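You operate a simulated robot arm through the tools that you are given. There is no shell and no other tool.

You are at the controls of a simulated robot arm. One attempt, no reset.

## Task
Swish the foam off both toys in the bath, then drain the tub.
Fine: the orange ring and the purple rope, back in their places on the grate; the red lever opens the drain; wait till the tub is empty; blue lever stays off.

It is judged by the outcome, as a careful person would: the job done as asked, and still so three seconds after it is handed in. It fails if anything else is knocked over, pushed out of place, dropped, spilled or broken.

## Robot
A 6-joint arm with a two-finger gripper, fixed in place. Base frame: the origin is on the floor under the middle of its stand, x ahead of it, y to its left, z up; the work surface is at about z = 600. Readings come in mm, rad, newtons and seconds.
It reaches about 1637 mm from its shoulder. Its first joint turns from -2.897 to 2.897 rad. Payload 3.43 kg.
The tool frame sits at the grasp point between the pads (the TCP): z along the fingers, y along the line on which they close. The tips reach 20 mm beyond it. The gripper opens to 190 mm; its body begins 248 mm behind the TCP.
Orientation is that of the tool frame in the base frame, as a unit quaternion [x, y, z, w]. With the fingers straight down and closing along the base's y, the tool's x points along the base's -x, its y along +y and its z along -z.

## Interface
- The arm moves only by the tool servo_tool. Its arguments are lists of equal length, an entry for each row: "xyz": the shift along the base's x, y, z in m, a list of three; "delta_rot": the turn, a rotation vector about the base's x, y, z in rad, a list of three; "fingers": the opening in per cent of the stroke, from 0 (shut) to 100 (fully open). In form: {"xyz": [[dx, dy, dz], ...], "delta_rot": [[wx, wy, wz], ...], "fingers": [fingers, ...]}. A call has 1 to 20 rows; each row is the pose to reach, as a shift and turn from the pose commanded when the call began. Rows are played at 5 a second. More than 50 mm and 0.15 rad between two rows, or a gripper value outside its range, and nothing of the call is played. Where a pose cannot be reached the arm comes as near as it can. A force on the tool above 90 N (or 10 N above the force at the start of the call, whichever is more), or a blocked arm, ends the call early, and 0.2 s more pass. Each finger travels about 45 mm/s and halts on what it meets, pressing with about 32 N; the grip force reading is that of the motor and also rises with nothing between the fingers. The clock runs only during rows and for 0.2 s after the last one: add rows that repeat a pose to give the fingers time. It gives the time, the measured TCP pose, the force on the tool (base axes), the opening and the grip force at its end, in the units of the frame above (readings bear some noise), with the torque about the TCP (base axes, N m) and any sound that the robot's microphone picked up.
- Cameras (640 x 400 px; columns grow to the right, rows downward): "scene" is fixed at [221.1, 651.1, 1537.2]; the picture's right is [-0.47, -0.88, 0.00], its down [-0.60, 0.32, -0.73] and it looks along [0.65, -0.35, -0.68] (base axes); focal length 259 px, centre (320, 200). "wrist" rides on the gripper at [70, -8, -288] in the tool frame; the picture's right is [0.12, 0.99, 0.00], its down [-0.96, 0.12, -0.25] and it looks along [-0.25, 0.03, 0.97] (tool axes); focal length 261 px, centre (320, 200). There is no depth. A picture from a camera that has moved, and an enlarged one, comes with that camera's place and axes in the base frame and with its lens.
- capture(camera): a new picture of that camera. No time passes.
- raise_lower(by): slides the trunk up (or, below 0, down) by that many mm; the arm rides with it, the base frame stays. It gives what a move gives, with no picture.
- enlarge(camera, box): a new picture of the part [left, top, right, bottom] of that camera's present view, enlarged. No time passes.
- close_job(): hands the job in; it is judged then, once.

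Places have to be worked out from the pictures, the camera data and where the tool is seen. Open the gripper and draw the arm clear of the work before you hand the job in, unless the task says otherwise.

The tools are called after "Request:" as name(argument=value, ...) on one line, values as JSON. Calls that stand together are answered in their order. servo_tool: Moves the arm, as the interface text tells. Its arguments: {"type":"object","properties":{"xyz":{"type":"array","items":{"type":"array","items":{"type":"number"}}},"delta_rot":{"type":"array","items":{"type":"array","items":{"type":"number"}}},"fingers":{"type":"array","items":{"type":"number"}}},"required":["xyz","delta_rot","fingers"]} The other tools are called the same way: raise_lower (by) moves the trunk up or down; capture (camera) takes a picture; enlarge (camera, box) takes an enlarged picture of a part of a camera's view; close_job () hands the job in.

At the start:

```text
t: 0.0
tool_pos: [475.2, 348.4, 1339.7]
orientation: [0.0, 1.0, 0.0, 0.001]
ft_force: [-0.5, 0.4, 0.2]
torque: [-0.02, -0.01, 0.01]
grip_width: 190.1
gripper_force: 0.0
trunk travel left (down, up): [-175.0, 65.0]
```

scene: 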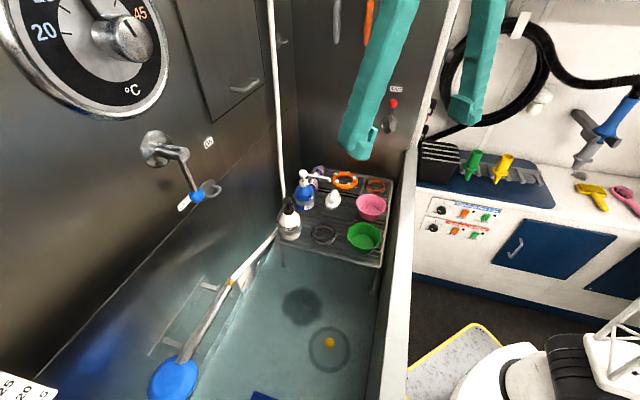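
wrist: 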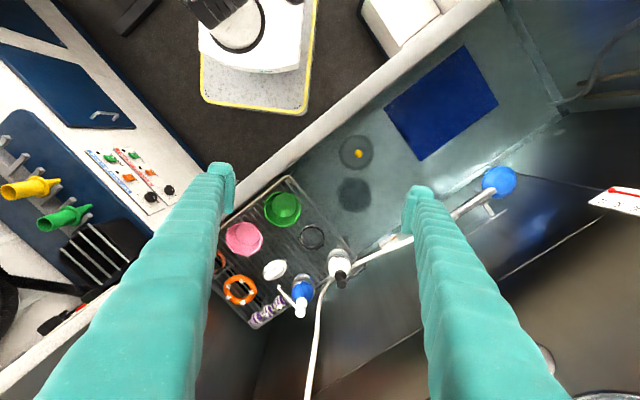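

I'll begin by looking closely at the grate and the levers in both cameras.

Request:
enlarge(camera="scene", box=[260, 140, 420, 280])

Request:
enlarge(camera="wrist", box=[200, 160, 380, 340])

Request:
enlarge(camera="scene", box=[120, 120, 260, 400])

Request:
enlarge(camera="scene", box=[360, 70, 440, 160])

```text
2.86 times, centred on (340, 210) of scene
camera zoom: at [221.1, 651.1, 1537.2], right [-0.47, -0.88, 0.0], down [-0.6, 0.32, -0.73], along [0.65, -0.35, -0.68], focal length 741 px, centre (263, 171)
```

zoom: 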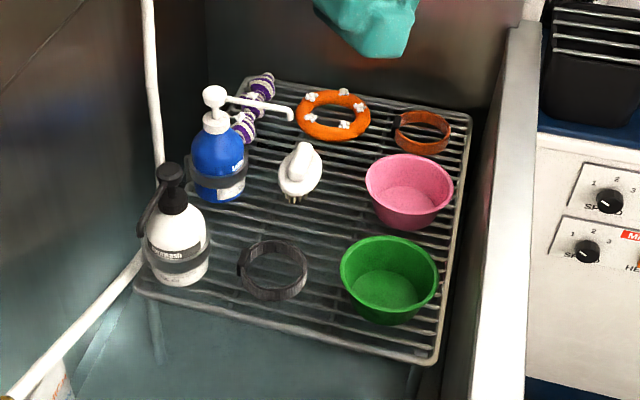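

```text
2.22 times, centred on (290, 250) of wrist
camera zoom: at [404.2, 341.5, 1627.6], right [-0.12, 0.99, 0.0], down [0.96, 0.12, 0.25], along [0.25, 0.03, -0.97], focal length 579 px, centre (387, 89)
```

zoom: 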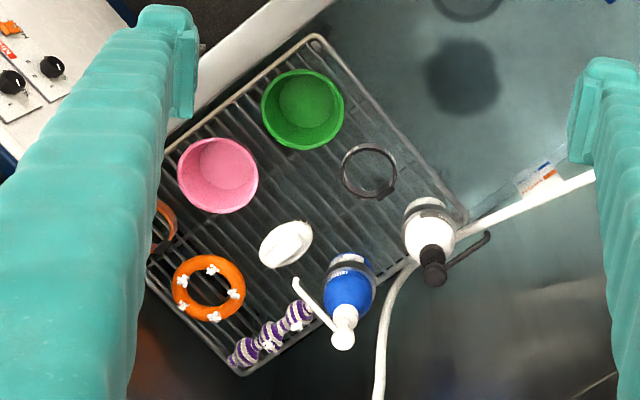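

```text
1.43 times, centred on (190, 260) of scene
camera zoom: at [221.1, 651.1, 1537.2], right [-0.47, -0.88, 0.0], down [-0.6, 0.32, -0.73], along [0.65, -0.35, -0.68], focal length 371 px, centre (506, 114)
```

zoom: 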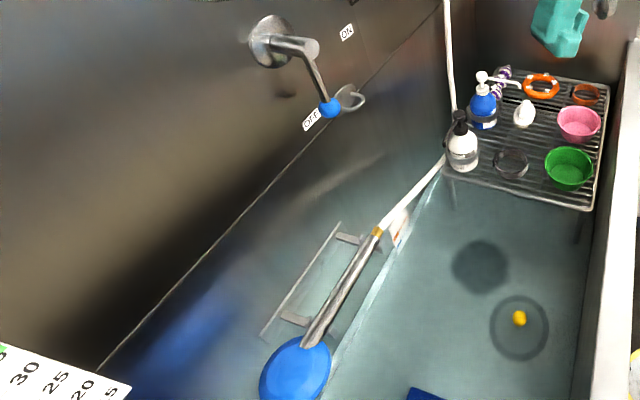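

```text
4.44 times, centred on (400, 115) of scene
camera zoom: at [221.1, 651.1, 1537.2], right [-0.47, -0.88, 0.0], down [-0.6, 0.32, -0.73], along [0.65, -0.35, -0.68], focal length 1153 px, centre (-36, 578)
```

zoom: 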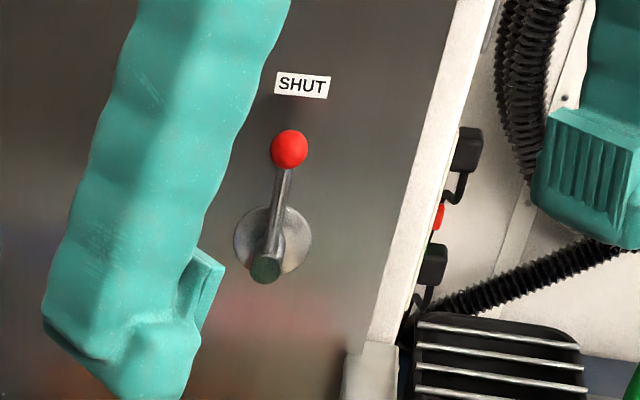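

The grate appears to sit around z≈820, at about x 960, y 130. I'll zoom on the water area, drain, and toys for more detail.

Request:
enlarge(camera="scene", box=[240, 260, 400, 400])

Request:
enlarge(camera="scene", box=[280, 150, 380, 215])

Request:
enlarge(camera="wrist", box=[300, 20, 560, 260])

Request:
enlarge(camera="wrist", box=[200, 240, 340, 340])

```text
2.86 times, centred on (320, 330) of scene
camera zoom: at [221.1, 651.1, 1537.2], right [-0.47, -0.88, 0.0], down [-0.6, 0.32, -0.73], along [0.65, -0.35, -0.68], focal length 741 px, centre (320, -171)
```

zoom: 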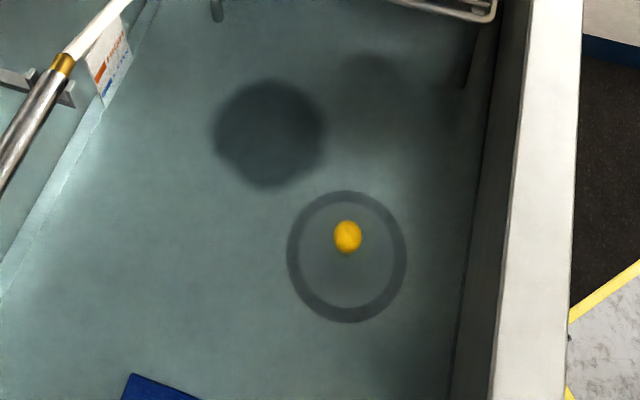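

```text
6.15 times, centred on (330, 182) of scene
camera zoom: at [221.1, 651.1, 1537.2], right [-0.47, -0.88, 0.0], down [-0.6, 0.32, -0.73], along [0.65, -0.35, -0.68], focal length 1596 px, centre (258, 308)
```

zoom: 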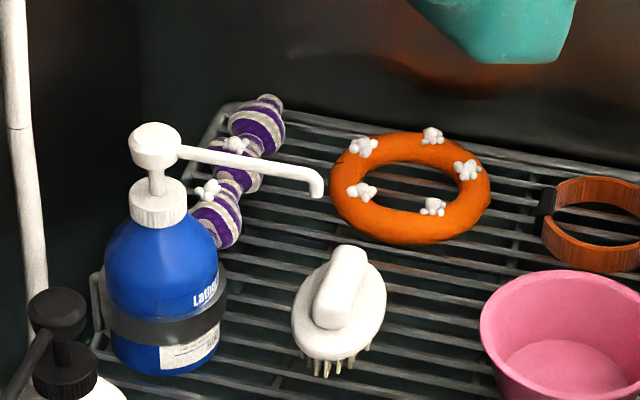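

```text
1.67 times, centred on (430, 140) of wrist
camera zoom: at [404.2, 341.5, 1627.6], right [-0.12, 0.99, 0.0], down [0.96, 0.12, 0.25], along [0.25, 0.03, -0.97], focal length 434 px, centre (137, 300)
```

zoom: 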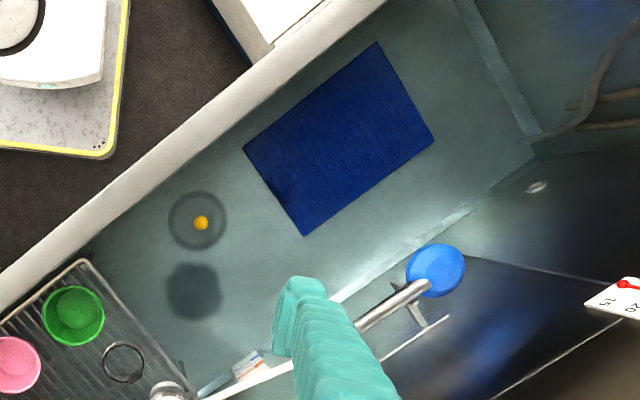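

```text
4.00 times, centred on (270, 290) of wrist
camera zoom: at [404.2, 341.5, 1627.6], right [-0.12, 0.99, 0.0], down [0.96, 0.12, 0.25], along [0.25, 0.03, -0.97], focal length 1043 px, centre (520, -160)
```

zoom: 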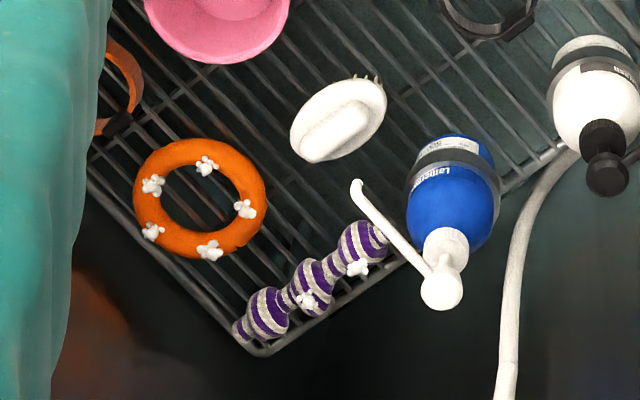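

Triangulation gives: tub axes are rotated 45° in the base frame, the floor is at z≈600, the grate top is at about z≈812, the ring is near (963,131) and the rope near (1031,235). I'll turn the gripper 45° so it lines up with the tub, then take new pictures.

Request:
servo_tool(xyz=[[0, 0, 0], [0, 0, 0], [0, 0, 0], [0, 0, 0], [0, 0, 0], [0, 0, 0], [0, 0, 0]], delta_rot=[[0, 0, -0.13], [0, 0, -0.26], [0, 0, -0.39], [0, 0, -0.52], [0, 0, -0.65], [0, 0, -0.7854], [0, 0, -0.7854]], fingers=[100, 100, 100, 100, 100, 100, 100])

```text
t: 1.6
tool_pos: [475.5, 349.0, 1340.9]
orientation: [0.383, 0.924, 0.0, 0.0]
ft_force: [0.8, 0.8, -0.1]
torque: [0.05, -0.01, 0.01]
grip_width: 189.9
gripper_force: 0.1
trunk travel left (down, up): [-175.0, 65.0]
```

The gripper is now aligned with the tub's axes. I'll take pictures from both cameras.

Request:
capture(camera="scene")

Request:
capture(camera="wrist")

```text
taken
```

scene: 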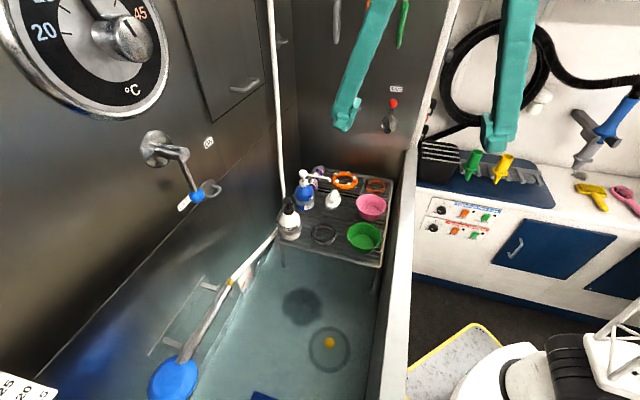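

```text
taken
camera wrist: at [419.0, 394.0, 1627.7], right [0.62, 0.79, 0.0], down [0.76, -0.6, 0.25], along [0.19, -0.15, -0.97], focal length 261 px, centre (320, 200)
```

wrist: 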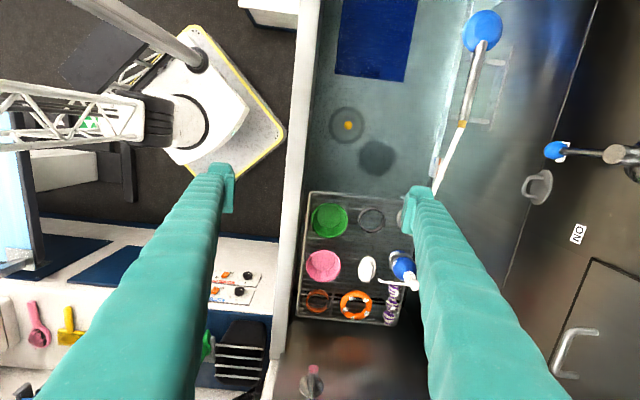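

The view is now aligned with the tub and shows the red lever on the far wall. I'll zoom in on it and the wall around it, the grate, and the blue lever.

Request:
enlarge(camera="scene", box=[350, 70, 430, 150])

Request:
enlarge(camera="wrist", box=[270, 300, 430, 400])

Request:
enlarge(camera="wrist", box=[290, 180, 430, 330])

Request:
enlarge(camera="wrist", box=[300, 60, 480, 200])

```text
5.00 times, centred on (390, 110) of scene
camera zoom: at [221.1, 651.1, 1537.2], right [-0.47, -0.88, 0.0], down [-0.6, 0.32, -0.73], along [0.65, -0.35, -0.68], focal length 1297 px, centre (-30, 650)
```

zoom: 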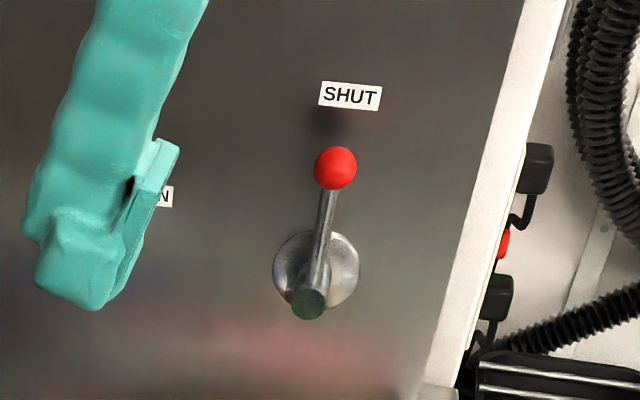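

```text
4.00 times, centred on (350, 350) of wrist
camera zoom: at [419.0, 394.0, 1627.7], right [0.62, 0.79, 0.0], down [0.76, -0.6, 0.25], along [0.19, -0.15, -0.97], focal length 1043 px, centre (200, -400)
```

zoom: 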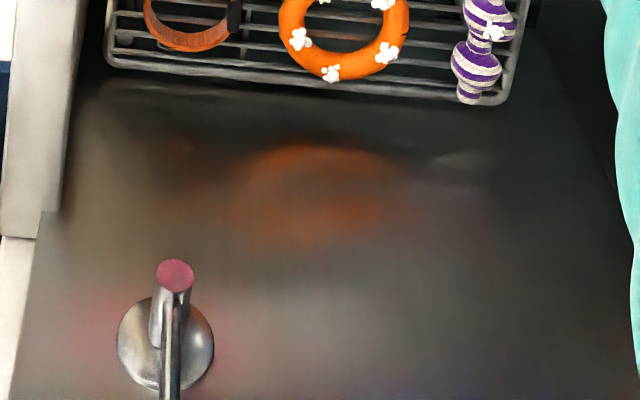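

```text
2.67 times, centred on (360, 255) of wrist
camera zoom: at [419.0, 394.0, 1627.7], right [0.62, 0.79, 0.0], down [0.76, -0.6, 0.25], along [0.19, -0.15, -0.97], focal length 695 px, centre (213, 53)
```

zoom: 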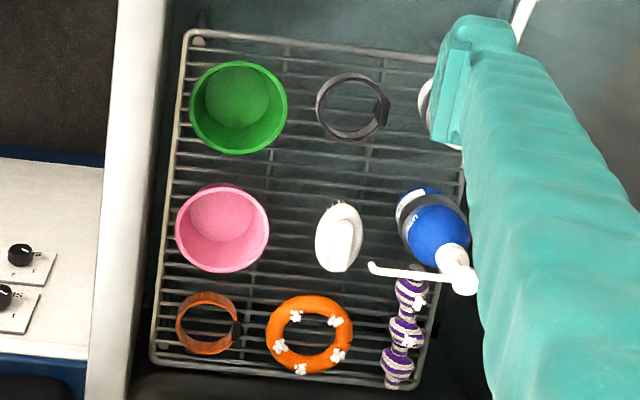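

```text
2.86 times, centred on (390, 130) of wrist
camera zoom: at [419.0, 394.0, 1627.7], right [0.62, 0.79, 0.0], down [0.76, -0.6, 0.25], along [0.19, -0.15, -0.97], focal length 745 px, centre (120, 400)
```

zoom: 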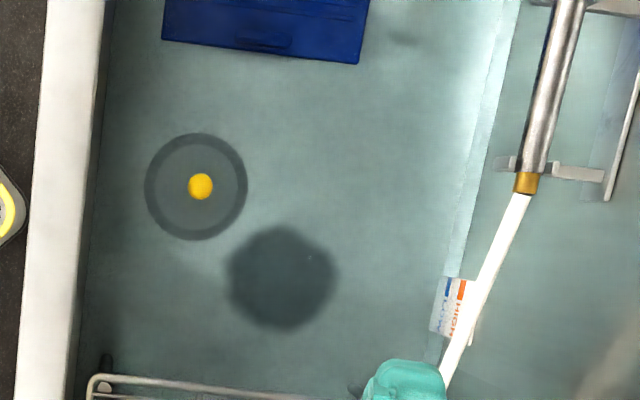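

The lever must swing from SHUT (up) to the left, where another label is half hidden. Before planning the grasps I'll zoom on the fingertips to measure their size.

Request:
enlarge(camera="wrist", box=[180, 140, 260, 240])

Request:
enlarge(camera="scene", box=[320, 0, 420, 150])

Request:
enlarge(camera="scene", box=[470, 0, 550, 170])

```text
4.00 times, centred on (220, 190) of wrist
camera zoom: at [419.0, 394.0, 1627.7], right [0.62, 0.79, 0.0], down [0.76, -0.6, 0.25], along [0.19, -0.15, -0.97], focal length 1043 px, centre (720, 240)
```

zoom: 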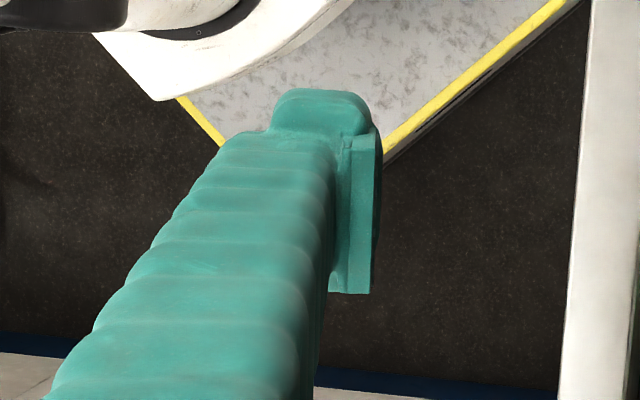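

```text
2.67 times, centred on (370, 75) of scene
camera zoom: at [221.1, 651.1, 1537.2], right [-0.47, -0.88, 0.0], down [-0.6, 0.32, -0.73], along [0.65, -0.35, -0.68], focal length 692 px, centre (187, 533)
```

zoom: 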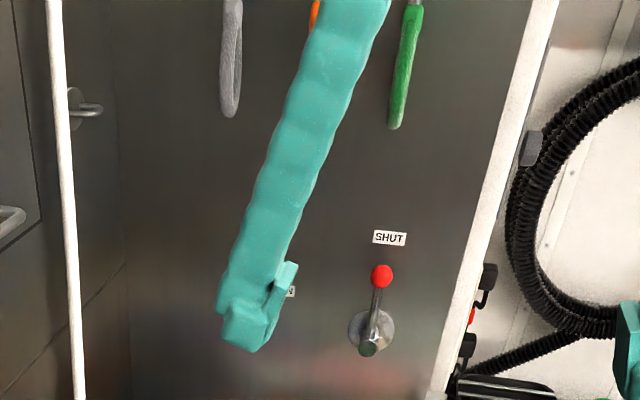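

```text
2.35 times, centred on (510, 85) of scene
camera zoom: at [221.1, 651.1, 1537.2], right [-0.47, -0.88, 0.0], down [-0.6, 0.32, -0.73], along [0.65, -0.35, -0.68], focal length 610 px, centre (-127, 471)
```

zoom: 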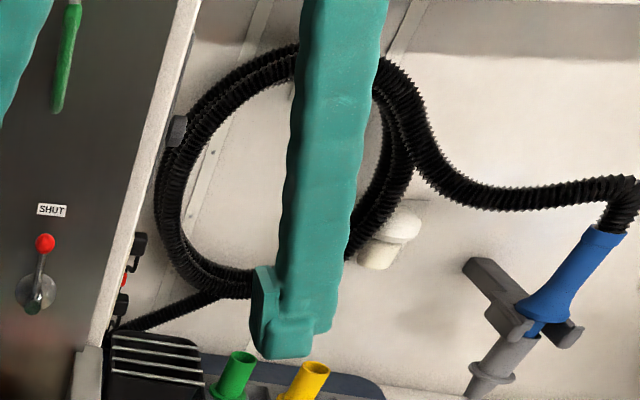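

Fingers are roughly 33 mm thick and 40 mm wide. I'll move over the open end of the tub and go lower, to see the gripper body, the water and the grate from closer up.

Request:
servo_tool(xyz=[[0.012, 0.012, -0.04], [0.024, 0.024, -0.08], [0.036, 0.036, -0.12], [0.048, 0.048, -0.16], [0.06, 0.06, -0.2], [0.073, 0.073, -0.24], [0.085, 0.085, -0.28], [0.097, 0.097, -0.32], [0.097, 0.097, -0.32]], delta_rot=[[0, 0, 0], [0, 0, 0], [0, 0, 0], [0, 0, 0], [0, 0, 0], [0, 0, 0], [0, 0, 0], [0, 0, 0], [0, 0, 0]], fingers=[100, 100, 100, 100, 100, 100, 100, 100, 100])

Request:
capture(camera="scene")

Request:
capture(camera="wrist")

```text
t: 3.6
tool_pos: [570.6, 446.2, 1020.4]
orientation: [0.383, 0.924, 0.0, 0.0]
ft_force: [-0.6, -0.3, -0.3]
torque: [-0.02, 0.05, 0.04]
grip_width: 189.8
gripper_force: 0.0
trunk travel left (down, up): [-175.0, 65.0]
```

```text
taken
```

scene: 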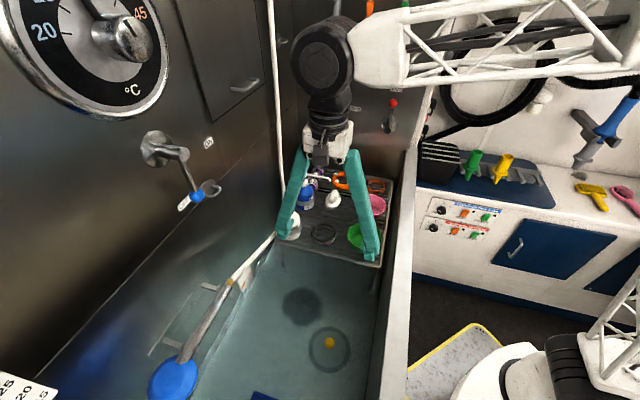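

```text
taken
camera wrist: at [514.4, 491.1, 1307.8], right [0.62, 0.79, 0.0], down [0.76, -0.6, 0.25], along [0.2, -0.15, -0.97], focal length 261 px, centre (320, 200)
```

wrist: 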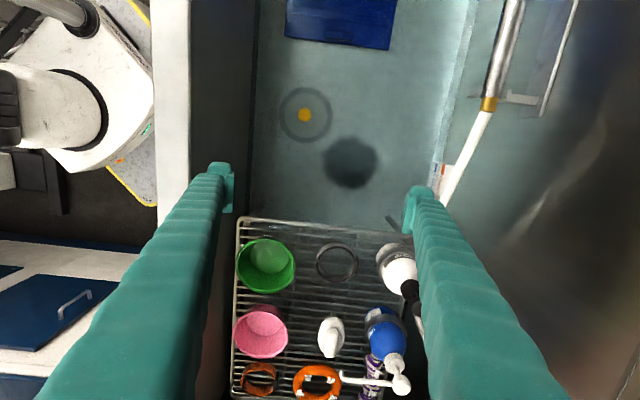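

The gripper body is now visible and looks compact, with the fingers splaying out from it. I'll zoom in on it, on the water, and on the red lever's label.

Request:
enlarge(camera="scene", box=[260, 0, 440, 280])

Request:
enlarge(camera="wrist", box=[230, 60, 430, 240])

Request:
enlarge(camera="wrist", box=[220, 220, 440, 400])

Request:
enlarge(camera="scene", box=[340, 70, 440, 140])

```text
1.43 times, centred on (350, 140) of scene
camera zoom: at [221.1, 651.1, 1537.2], right [-0.47, -0.88, 0.0], down [-0.6, 0.32, -0.73], along [0.65, -0.35, -0.68], focal length 371 px, centre (277, 286)
```

zoom: 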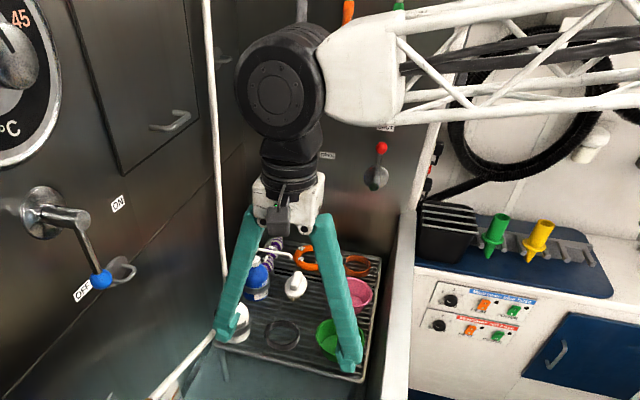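

```text
2.22 times, centred on (330, 150) of wrist
camera zoom: at [514.4, 491.1, 1307.8], right [0.62, 0.79, 0.0], down [0.76, -0.6, 0.25], along [0.2, -0.15, -0.97], focal length 579 px, centre (298, 311)
```

zoom: 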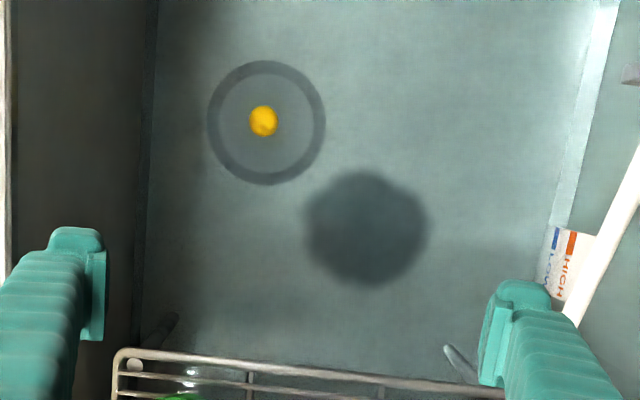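

```text
2.22 times, centred on (330, 310) of wrist
camera zoom: at [514.4, 491.1, 1307.8], right [0.62, 0.79, 0.0], down [0.76, -0.6, 0.25], along [0.2, -0.15, -0.97], focal length 579 px, centre (298, -44)
```

zoom: 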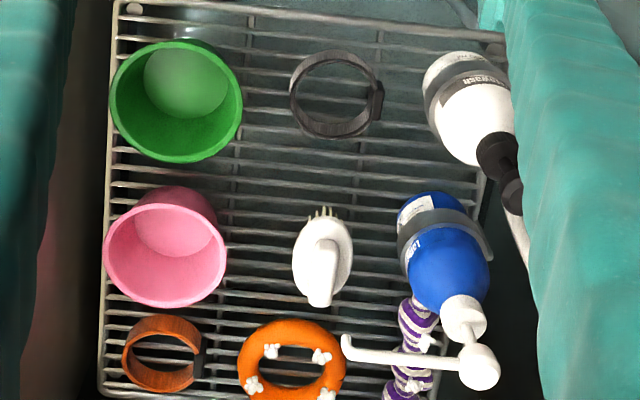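

```text
5.71 times, centred on (390, 105) of scene
camera zoom: at [221.1, 651.1, 1537.2], right [-0.47, -0.88, 0.0], down [-0.6, 0.32, -0.73], along [0.65, -0.35, -0.68], focal length 1482 px, centre (-80, 743)
```

zoom: 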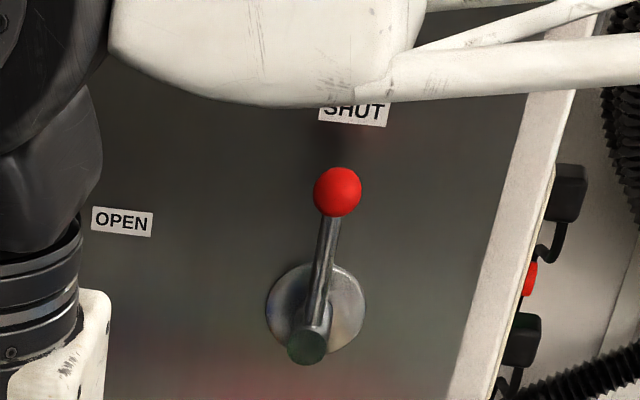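

OPEN is to the left of the red lever, so about a 90° swing. The gripper body is only about 100 mm wide. I'll rise and move above the grate for a precise top view of the toys.

Request:
servo_tool(xyz=[[0, 0, 0.045], [0.0, 0.0, 0.09], [0.037, -0.031, 0.09], [0.074, -0.061, 0.09], [0.111, -0.092, 0.09], [0.149, -0.123, 0.09], [0.186, -0.153, 0.09], [0.223, -0.184, 0.09], [0.26, -0.215, 0.09], [0.297, -0.245, 0.09], [0.3344, -0.2762, 0.09], [0.3344, -0.2762, 0.09]], delta_rot=[[0, 0, 0], [0, 0, 0], [0, 0, 0], [0, 0, 0], [0, 0, 0], [0, 0, 0], [0, 0, 0], [0, 0, 0], [0, 0, 0], [0, 0, 0], [0, 0, 0], [0, 0, 0]], fingers=[100, 100, 100, 100, 100, 100, 100, 100, 100, 100, 100, 100])

Request:
capture(camera="scene")

Request:
capture(camera="wrist")

Request:
enlarge(camera="wrist", box=[220, 130, 440, 300])

```text
t: 6.2
tool_pos: [903.8, 168.9, 1109.9]
orientation: [0.383, 0.924, 0.001, 0.0]
ft_force: [0.0, 0.0, 0.2]
torque: [0.0, 0.03, -0.01]
grip_width: 190.1
gripper_force: 0.1
trunk travel left (down, up): [-175.0, 65.0]
```

```text
taken
```

scene: 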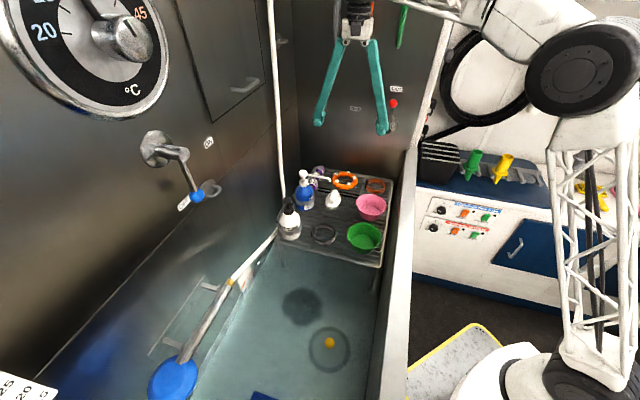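

```text
taken
camera wrist: at [848.4, 213.2, 1397.5], right [0.62, 0.79, 0.0], down [0.76, -0.6, 0.25], along [0.19, -0.15, -0.97], focal length 261 px, centre (320, 200)
```

wrist: 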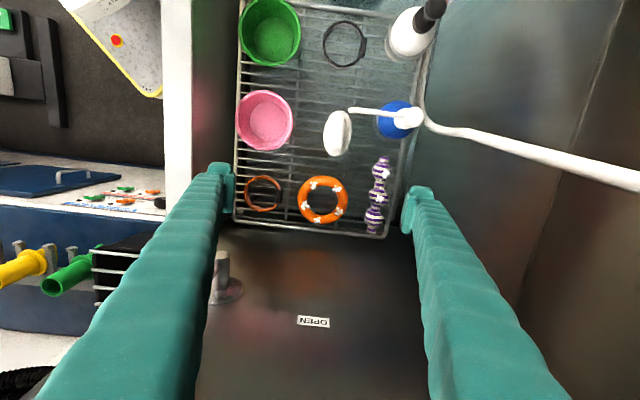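

```text
2.35 times, centred on (330, 215) of wrist
camera zoom: at [848.4, 213.2, 1397.5], right [0.62, 0.79, 0.0], down [0.76, -0.6, 0.25], along [0.19, -0.15, -0.97], focal length 613 px, centre (296, 165)
```

zoom: 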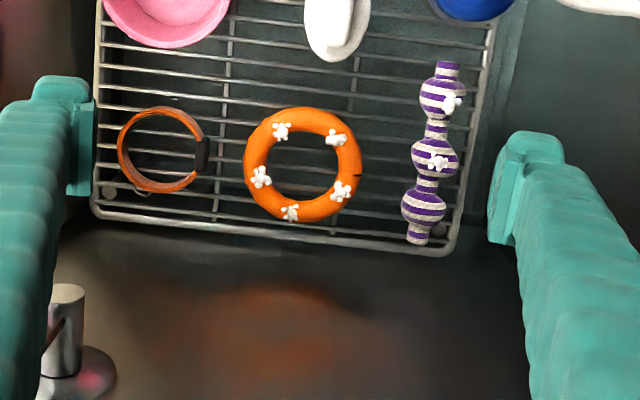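

From this view the ring centre is about (967,127), with an outer diameter of about 114 mm. The rope lies along the tub's long axis, centred near (1037,230), and the far wall is at tub coordinate b≈688. I'll turn the gripper 38° more so both fingers fit between the ring's neighbours, narrow the opening, and hover above the ring.

Request:
servo_tool(xyz=[[0, 0, 0], [0, 0, 0], [0, 0, 0], [0, 0, 0], [0, 0, 0], [0.02, -0.014, -0.01], [0.04, -0.028, -0.03], [0.062, -0.0427, -0.05], [0.062, -0.0427, -0.08], [0.062, -0.0427, -0.11], [0.062, -0.0427, -0.11]], delta_rot=[[0, 0, -0.13], [0, 0, -0.26], [0, 0, -0.4], [0, 0, -0.53], [0, 0, -0.663], [0, 0, -0.663], [0, 0, -0.663], [0, 0, -0.663], [0, 0, -0.663], [0, 0, -0.663], [0, 0, -0.663]], fingers=[90, 80, 68, 68, 68, 68, 68, 68, 68, 68, 68])

Request:
capture(camera="scene")

Request:
capture(camera="wrist")

Request:
enlarge(camera="wrist", box=[210, 110, 430, 270])

```text
t: 8.6
tool_pos: [966.6, 127.2, 999.6]
orientation: [0.663, 0.749, 0.0, 0.001]
ft_force: [0.2, -0.7, 0.0]
torque: [-0.04, -0.04, 0.03]
grip_width: 129.2
gripper_force: 0.1
trunk travel left (down, up): [-175.0, 65.0]
```

```text
taken
```

scene: 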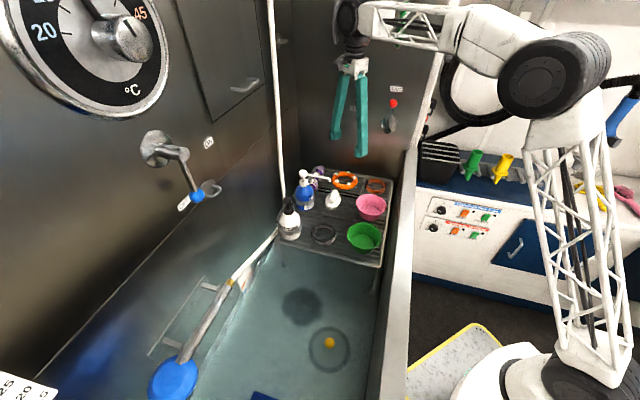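

```text
taken
camera wrist: at [949.1, 197.2, 1287.5], right [0.97, 0.24, 0.0], down [0.23, -0.94, 0.25], along [0.06, -0.24, -0.97], focal length 261 px, centre (320, 200)
```

wrist: 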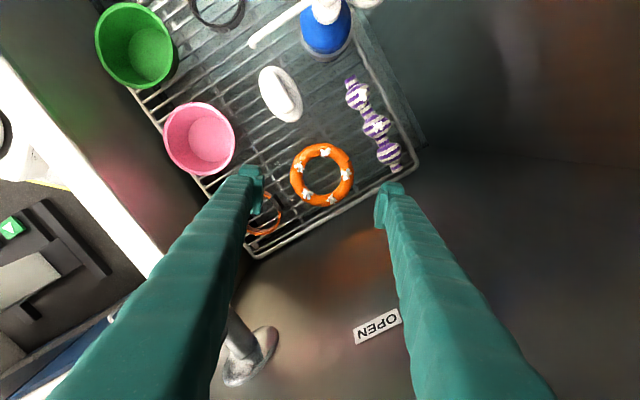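

```text
2.50 times, centred on (320, 190) of wrist
camera zoom: at [949.1, 197.2, 1287.5], right [0.97, 0.24, 0.0], down [0.23, -0.94, 0.25], along [0.06, -0.24, -0.97], focal length 652 px, centre (320, 225)
```

zoom: 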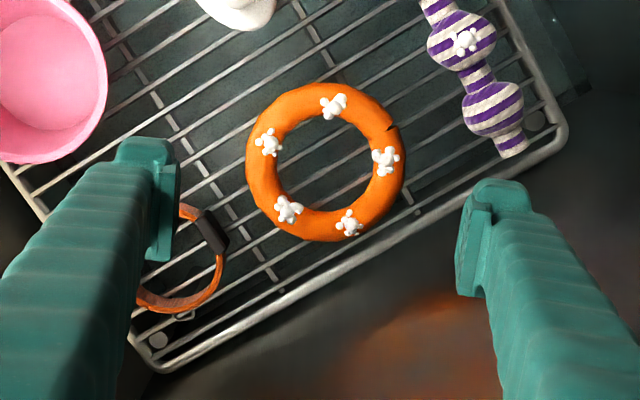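

The ring is confirmed at about (970.7, 125.0, 812), so the grate top is at about z≈800. Before descending I'll check the clearance between the wrist and the tools hanging on the far wall.

Request:
enlarge(camera="scene", box=[300, 0, 460, 110])

Request:
enlarge(camera="scene", box=[290, 100, 420, 215])

```text
3.64 times, centred on (380, 55) of scene
camera zoom: at [221.1, 651.1, 1537.2], right [-0.47, -0.88, 0.0], down [-0.6, 0.32, -0.73], along [0.65, -0.35, -0.68], focal length 943 px, centre (102, 727)
```

zoom: 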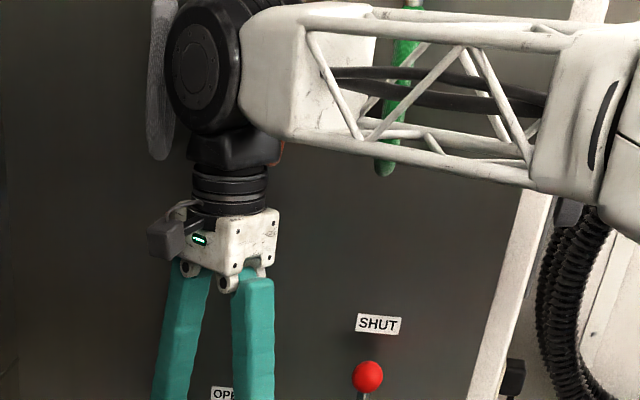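

```text
3.48 times, centred on (355, 158) of scene
camera zoom: at [221.1, 651.1, 1537.2], right [-0.47, -0.88, 0.0], down [-0.6, 0.32, -0.73], along [0.65, -0.35, -0.68], focal length 902 px, centre (198, 348)
```

zoom: 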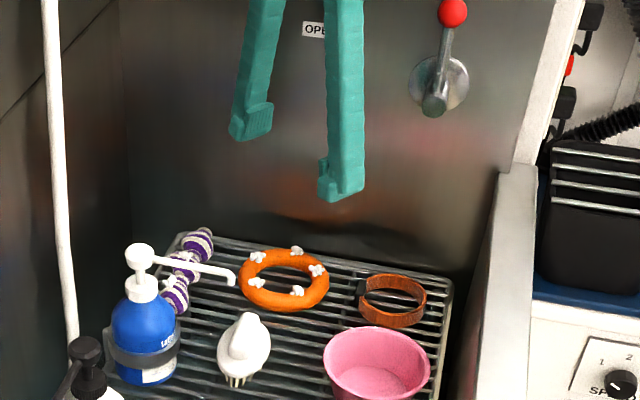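

There's room, but I'll lean the gripper 0.15 rad away from the far wall for extra clearance. Then I'll centre on the ring and descend to just above it before checking alignment.

Request:
servo_tool(xyz=[[0.002, -0.001, 0], [0.004, -0.0022, 0], [0.004, -0.0022, -0.04], [0.004, -0.0022, -0.08], [0.004, -0.0022, -0.115], [0.004, -0.0022, -0.115]], delta_rot=[[-0.0745, -0.0092, 0], [-0.149, -0.0183, 0], [-0.149, -0.0183, 0], [-0.149, -0.0183, 0], [-0.149, -0.0183, 0], [-0.149, -0.0183, 0]], fingers=[68, 68, 68, 68, 68, 68])

Request:
enlarge(camera="wrist", box=[210, 110, 430, 270])

Request:
enlarge(camera="scene", box=[290, 100, 420, 215])

```text
t: 10.0
tool_pos: [969.8, 124.1, 884.2]
orientation: [0.661, 0.747, -0.049, 0.056]
ft_force: [0.5, 0.6, 0.0]
torque: [0.02, 0.0, -0.01]
grip_width: 129.3
gripper_force: 0.1
trunk travel left (down, up): [-175.0, 65.0]
```

```text
2.50 times, centred on (320, 190) of wrist
camera zoom: at [947.2, 236.6, 1157.2], right [0.97, 0.24, -0.02], down [0.23, -0.89, 0.39], along [0.08, -0.38, -0.92], focal length 652 px, centre (320, 225)
```

zoom: 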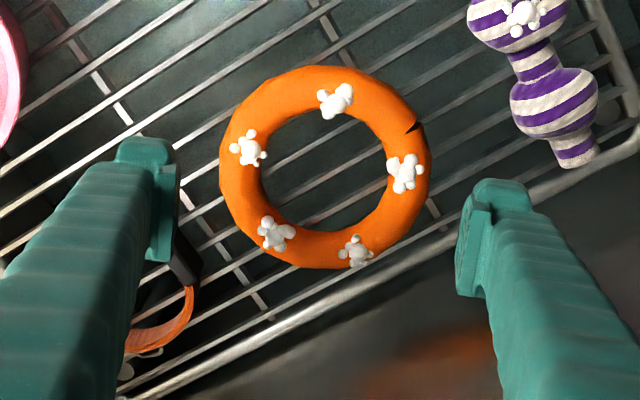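

```text
3.48 times, centred on (355, 158) of scene
camera zoom: at [221.1, 651.1, 1537.2], right [-0.47, -0.88, 0.0], down [-0.6, 0.32, -0.73], along [0.65, -0.35, -0.68], focal length 902 px, centre (198, 348)
```

zoom: 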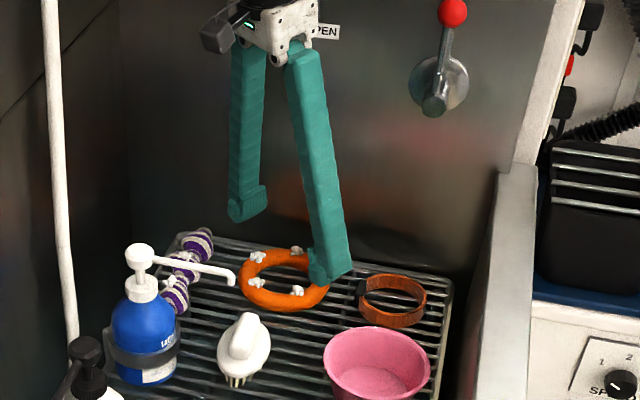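

The ring sits centred between the fingers, at about (970.7,126). I'll descend to TCP z≈838 and check fingertip height against the ring.

Request:
servo_tool(xyz=[[0.0004, 0.001, -0.016], [0.0008, 0.0015, -0.032], [0.0008, 0.0015, -0.046], [0.0008, 0.0015, -0.046]], delta_rot=[[0, 0, 0], [0, 0, 0], [0, 0, 0], [0, 0, 0]], fingers=[68, 68, 68, 68])

Request:
enlarge(camera="wrist", box=[210, 110, 430, 270])

Request:
enlarge(camera="scene", box=[310, 140, 400, 210])

```text
t: 11.0
tool_pos: [974.0, 126.6, 839.4]
orientation: [0.661, 0.747, -0.05, 0.055]
ft_force: [-0.9, -0.4, 0.4]
torque: [0.0, 0.0, 0.03]
grip_width: 129.1
gripper_force: 0.1
trunk travel left (down, up): [-175.0, 65.0]
```

```text
2.50 times, centred on (320, 190) of wrist
camera zoom: at [950.8, 238.9, 1113.6], right [0.97, 0.24, -0.02], down [0.23, -0.89, 0.39], along [0.08, -0.38, -0.92], focal length 652 px, centre (320, 225)
```

zoom: 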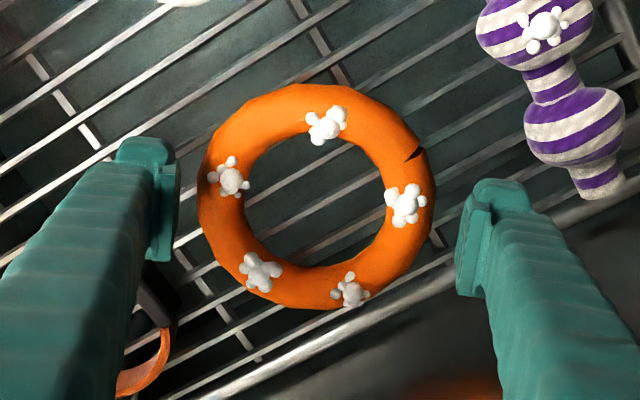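

```text
5.71 times, centred on (355, 175) of scene
camera zoom: at [221.1, 651.1, 1537.2], right [-0.47, -0.88, 0.0], down [-0.6, 0.32, -0.73], along [0.65, -0.35, -0.68], focal length 1482 px, centre (120, 343)
```

zoom: 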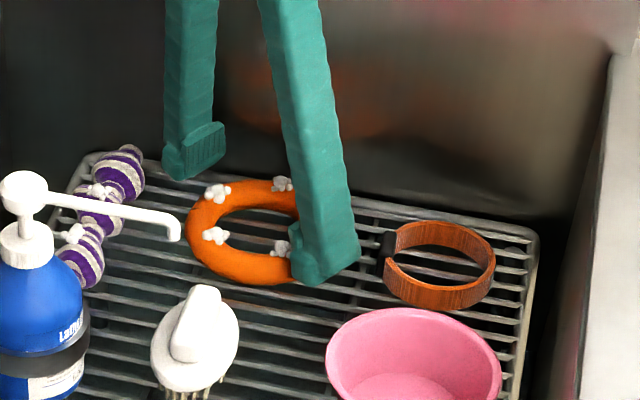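

The fingers straddle the ring symmetrically. I'll lower in small steps and watch the force reading.

Request:
servo_tool(xyz=[[0, 0, -0.004], [0, 0, -0.008], [0, 0, -0.008]], delta_rot=[[0, 0, 0], [0, 0, 0], [0, 0, 0]], fingers=[68, 68, 68])

Request:
enlarge(camera="scene", box=[325, 155, 375, 200])

```text
t: 11.8
tool_pos: [973.1, 126.6, 832.8]
orientation: [0.661, 0.747, -0.049, 0.056]
ft_force: [0.4, -1.1, 0.4]
torque: [0.0, 0.0, 0.0]
grip_width: 129.0
gripper_force: 0.0
trunk travel left (down, up): [-175.0, 65.0]
```

```text
8.89 times, centred on (350, 178) of scene
camera zoom: at [221.1, 651.1, 1537.2], right [-0.47, -0.88, 0.0], down [-0.6, 0.32, -0.73], along [0.65, -0.35, -0.68], focal length 2306 px, centre (53, 400)
```

zoom: 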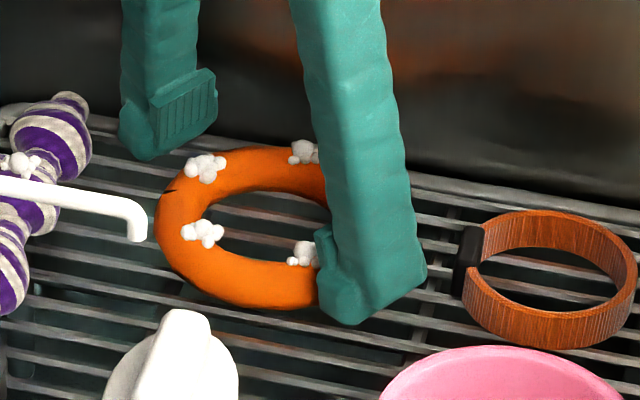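

No contact yet. I'll lower another 6 mm and close slowly on the ring.

Request:
servo_tool(xyz=[[0, 0, -0.003], [0, 0, -0.006], [0, 0, -0.006]], delta_rot=[[0, 0, 0], [0, 0, 0], [0, 0, 0]], fingers=[68, 68, 68])

```text
t: 12.6
tool_pos: [973.4, 126.5, 825.4]
orientation: [0.661, 0.746, -0.05, 0.056]
ft_force: [0.4, 0.0, 0.4]
torque: [0.02, 0.01, 0.03]
grip_width: 129.3
gripper_force: 0.0
trunk travel left (down, up): [-175.0, 65.0]
```

Still no contact force at z≈825. I'll close the fingers on the ring.

Request:
servo_tool(xyz=[[0, 0, 0], [0, 0, 0], [0, 0, 0], [0, 0, 0]], delta_rot=[[0, 0, 0], [0, 0, 0], [0, 0, 0], [0, 0, 0]], fingers=[62, 50, 50, 50])

Request:
enlarge(camera="wrist", box=[210, 110, 430, 270])

Request:
enlarge(camera="scene", box=[310, 140, 400, 210])

```text
t: 13.6
tool_pos: [972.6, 126.1, 826.6]
orientation: [0.661, 0.747, -0.05, 0.057]
ft_force: [-1.0, 0.9, 2.0]
torque: [0.03, 0.13, 0.0]
grip_width: 111.9
gripper_force: 32.0
trunk travel left (down, up): [-175.0, 65.0]
```

```text
2.50 times, centred on (320, 190) of wrist
camera zoom: at [950.2, 238.3, 1099.2], right [0.97, 0.24, -0.02], down [0.23, -0.89, 0.39], along [0.08, -0.38, -0.92], focal length 652 px, centre (320, 225)
```

zoom: 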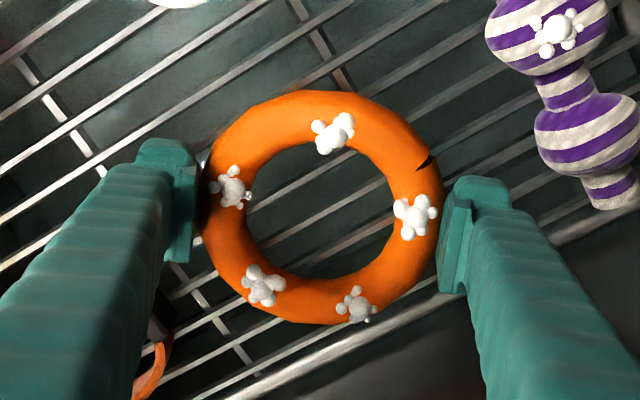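

```text
5.71 times, centred on (355, 175) of scene
camera zoom: at [221.1, 651.1, 1537.2], right [-0.47, -0.88, 0.0], down [-0.6, 0.32, -0.73], along [0.65, -0.35, -0.68], focal length 1482 px, centre (120, 343)
```

zoom: 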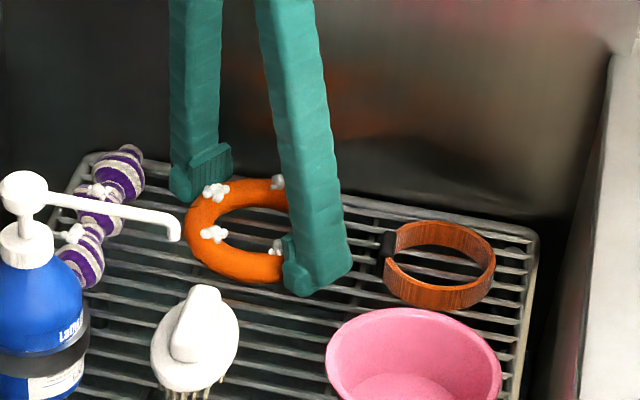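

Gripped at 112 mm with 32 N. I'll lift 30 mm straight up and check that the ring comes along.

Request:
servo_tool(xyz=[[0, 0, 0.01], [0, 0, 0.02], [0, 0, 0.03], [0, 0, 0.03]], delta_rot=[[0, 0, 0], [0, 0, 0], [0, 0, 0], [0, 0, 0]], fingers=[50, 50, 50, 50])

Request:
enlarge(camera="wrist", box=[210, 110, 430, 270])

Request:
enlarge(camera="scene", box=[310, 140, 400, 210])

```text
t: 14.6
tool_pos: [972.2, 126.1, 855.8]
orientation: [0.661, 0.747, -0.05, 0.056]
ft_force: [-0.4, 0.2, -1.0]
torque: [0.02, -0.02, 0.0]
grip_width: 111.6
gripper_force: 32.1
trunk travel left (down, up): [-175.0, 65.0]
```

```text
2.50 times, centred on (320, 190) of wrist
camera zoom: at [949.8, 237.8, 1129.7], right [0.97, 0.24, -0.02], down [0.23, -0.89, 0.39], along [0.08, -0.38, -0.92], focal length 652 px, centre (320, 225)
```

zoom: 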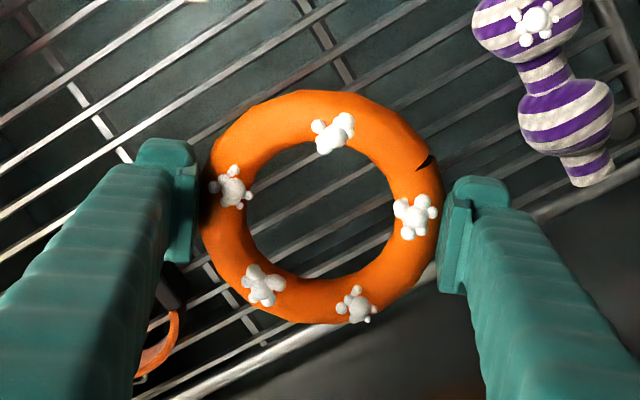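

```text
5.71 times, centred on (355, 175) of scene
camera zoom: at [221.1, 651.1, 1537.2], right [-0.47, -0.88, 0.0], down [-0.6, 0.32, -0.73], along [0.65, -0.35, -0.68], focal length 1482 px, centre (120, 343)
```

zoom: 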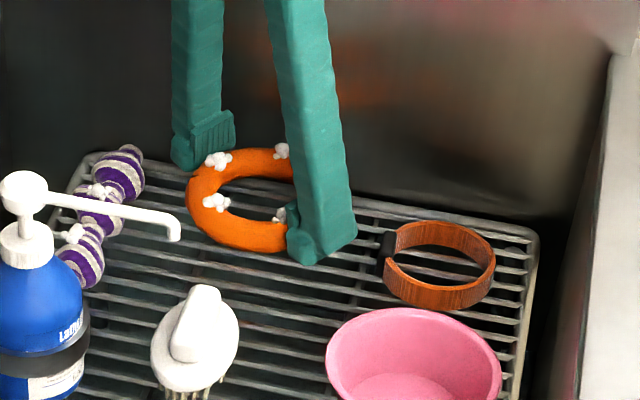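

The ring is held firmly and level. Now I'll carry it up and back over the open water, clear of the bottles and the floating yellow ball.

Request:
servo_tool(xyz=[[-0.01, 0.01, 0.045], [-0.03, 0.03, 0.085], [-0.053, 0.053, 0.118], [-0.08, 0.08, 0.146], [-0.109, 0.109, 0.168], [-0.14, 0.14, 0.184], [-0.172, 0.172, 0.184], [-0.204, 0.204, 0.184], [-0.236, 0.236, 0.184], [-0.268, 0.268, 0.184], [-0.3, 0.3, 0.184], [-0.33, 0.33, 0.184], [-0.357, 0.3547, 0.184], [-0.357, 0.3547, 0.184]], delta_rot=[[0, 0, 0], [0, 0, 0], [0, 0, 0], [0, 0, 0], [0, 0, 0], [0, 0, 0], [0, 0, 0], [0, 0, 0], [0, 0, 0], [0, 0, 0], [0, 0, 0], [0, 0, 0], [0, 0, 0], [0, 0, 0]], fingers=[50, 50, 50, 50, 50, 50, 50, 50, 50, 50, 50, 50, 50, 50])

Request:
capture(camera="scene")

Request:
capture(camera="wrist")

```text
t: 17.6
tool_pos: [617.0, 481.2, 1038.1]
orientation: [0.661, 0.747, -0.049, 0.056]
ft_force: [0.7, -0.6, -0.9]
torque: [-0.01, 0.01, -0.07]
grip_width: 111.4
gripper_force: 32.0
trunk travel left (down, up): [-175.0, 65.0]
```

```text
taken
```

scene: 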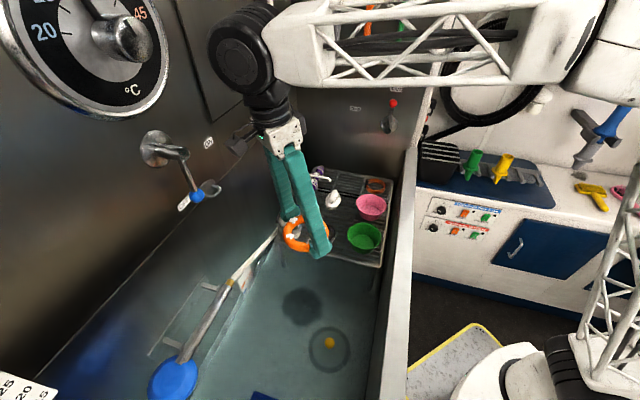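

```text
taken
camera wrist: at [594.2, 593.5, 1311.5], right [0.97, 0.24, -0.02], down [0.23, -0.89, 0.39], along [0.08, -0.38, -0.92], focal length 261 px, centre (320, 200)
```

wrist: 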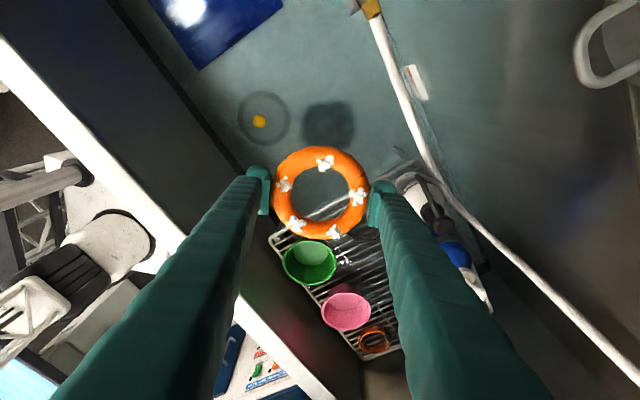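

Here the wrist camera would come too near the shower handle at low height. I'll rotate back so the gripper leans along the tub instead, which keeps the ring level.

Request:
servo_tool(xyz=[[0, 0, 0], [0, 0, 0], [0, 0, 0], [0, 0, 0], [0, 0, 0], [0, 0, 0], [0, 0, -0.04], [0, 0, -0.08], [0, 0, -0.12], [0, 0, -0.16], [0, 0, -0.2], [0, 0, -0.24], [0, 0, -0.24]], delta_rot=[[0, 0, 0.13], [0, 0, 0.26], [0, 0, 0.4], [0, 0, 0.53], [0, 0, 0.663], [0, 0, 0.663], [0, 0, 0.663], [0, 0, 0.663], [0, 0, 0.663], [0, 0, 0.663], [0, 0, 0.663], [0, 0, 0.663], [0, 0, 0.663]], fingers=[50, 50, 50, 50, 50, 50, 50, 50, 50, 50, 50, 50, 50])

Request:
capture(camera="scene")

Request:
capture(camera="wrist")

```text
t: 20.4
tool_pos: [616.4, 483.2, 800.2]
orientation: [0.382, 0.921, -0.028, 0.07]
ft_force: [-0.3, -0.2, -1.3]
torque: [-0.02, -0.03, 0.02]
grip_width: 111.5
gripper_force: 31.5
trunk travel left (down, up): [-175.0, 65.0]
```

```text
taken
```

scene: 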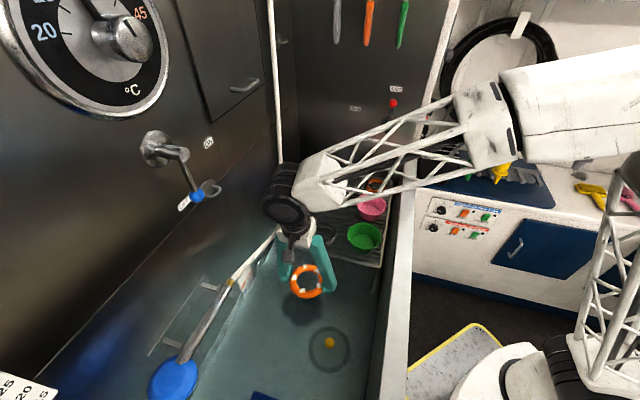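

```text
taken
camera wrist: at [530.9, 557.5, 1073.5], right [0.62, 0.79, -0.02], down [0.73, -0.56, 0.39], along [0.3, -0.25, -0.92], focal length 261 px, centre (320, 200)
```

wrist: 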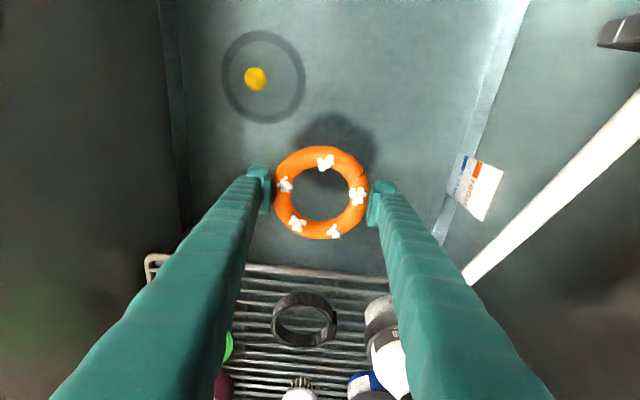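

Clear all around. I'll lower to z≈690 and look at the water-level sticker and where the surface is.

Request:
servo_tool(xyz=[[0, 0, -0.04], [0, 0, -0.08], [0, 0, -0.11], [0, 0, -0.11]], delta_rot=[[0, 0, 0], [0, 0, 0], [0, 0, 0], [0, 0, 0]], fingers=[50, 50, 50, 50])

Request:
enlarge(camera="wrist", box=[220, 20, 500, 260])

Request:
enlarge(camera="scene", box=[230, 200, 390, 370])

```text
t: 21.4
tool_pos: [617.2, 483.7, 690.2]
orientation: [0.381, 0.922, -0.029, 0.07]
ft_force: [-0.9, 0.5, -0.6]
torque: [0.0, -0.06, 0.01]
grip_width: 110.8
gripper_force: 31.6
trunk travel left (down, up): [-175.0, 65.0]
```

```text
1.67 times, centred on (360, 140) of wrist
camera zoom: at [530.8, 558.5, 962.2], right [0.62, 0.79, -0.02], down [0.73, -0.56, 0.39], along [0.3, -0.25, -0.92], focal length 434 px, centre (253, 300)
```

zoom: 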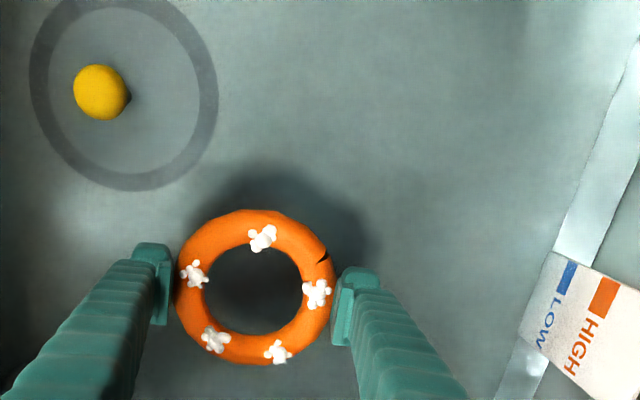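

```text
2.35 times, centred on (310, 285) of scene
camera zoom: at [221.1, 651.1, 1537.2], right [-0.47, -0.88, 0.0], down [-0.6, 0.32, -0.73], along [0.65, -0.35, -0.68], focal length 610 px, centre (344, 0)
```

zoom: 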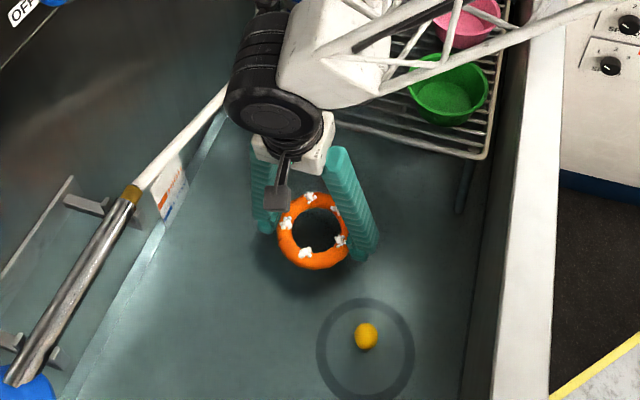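

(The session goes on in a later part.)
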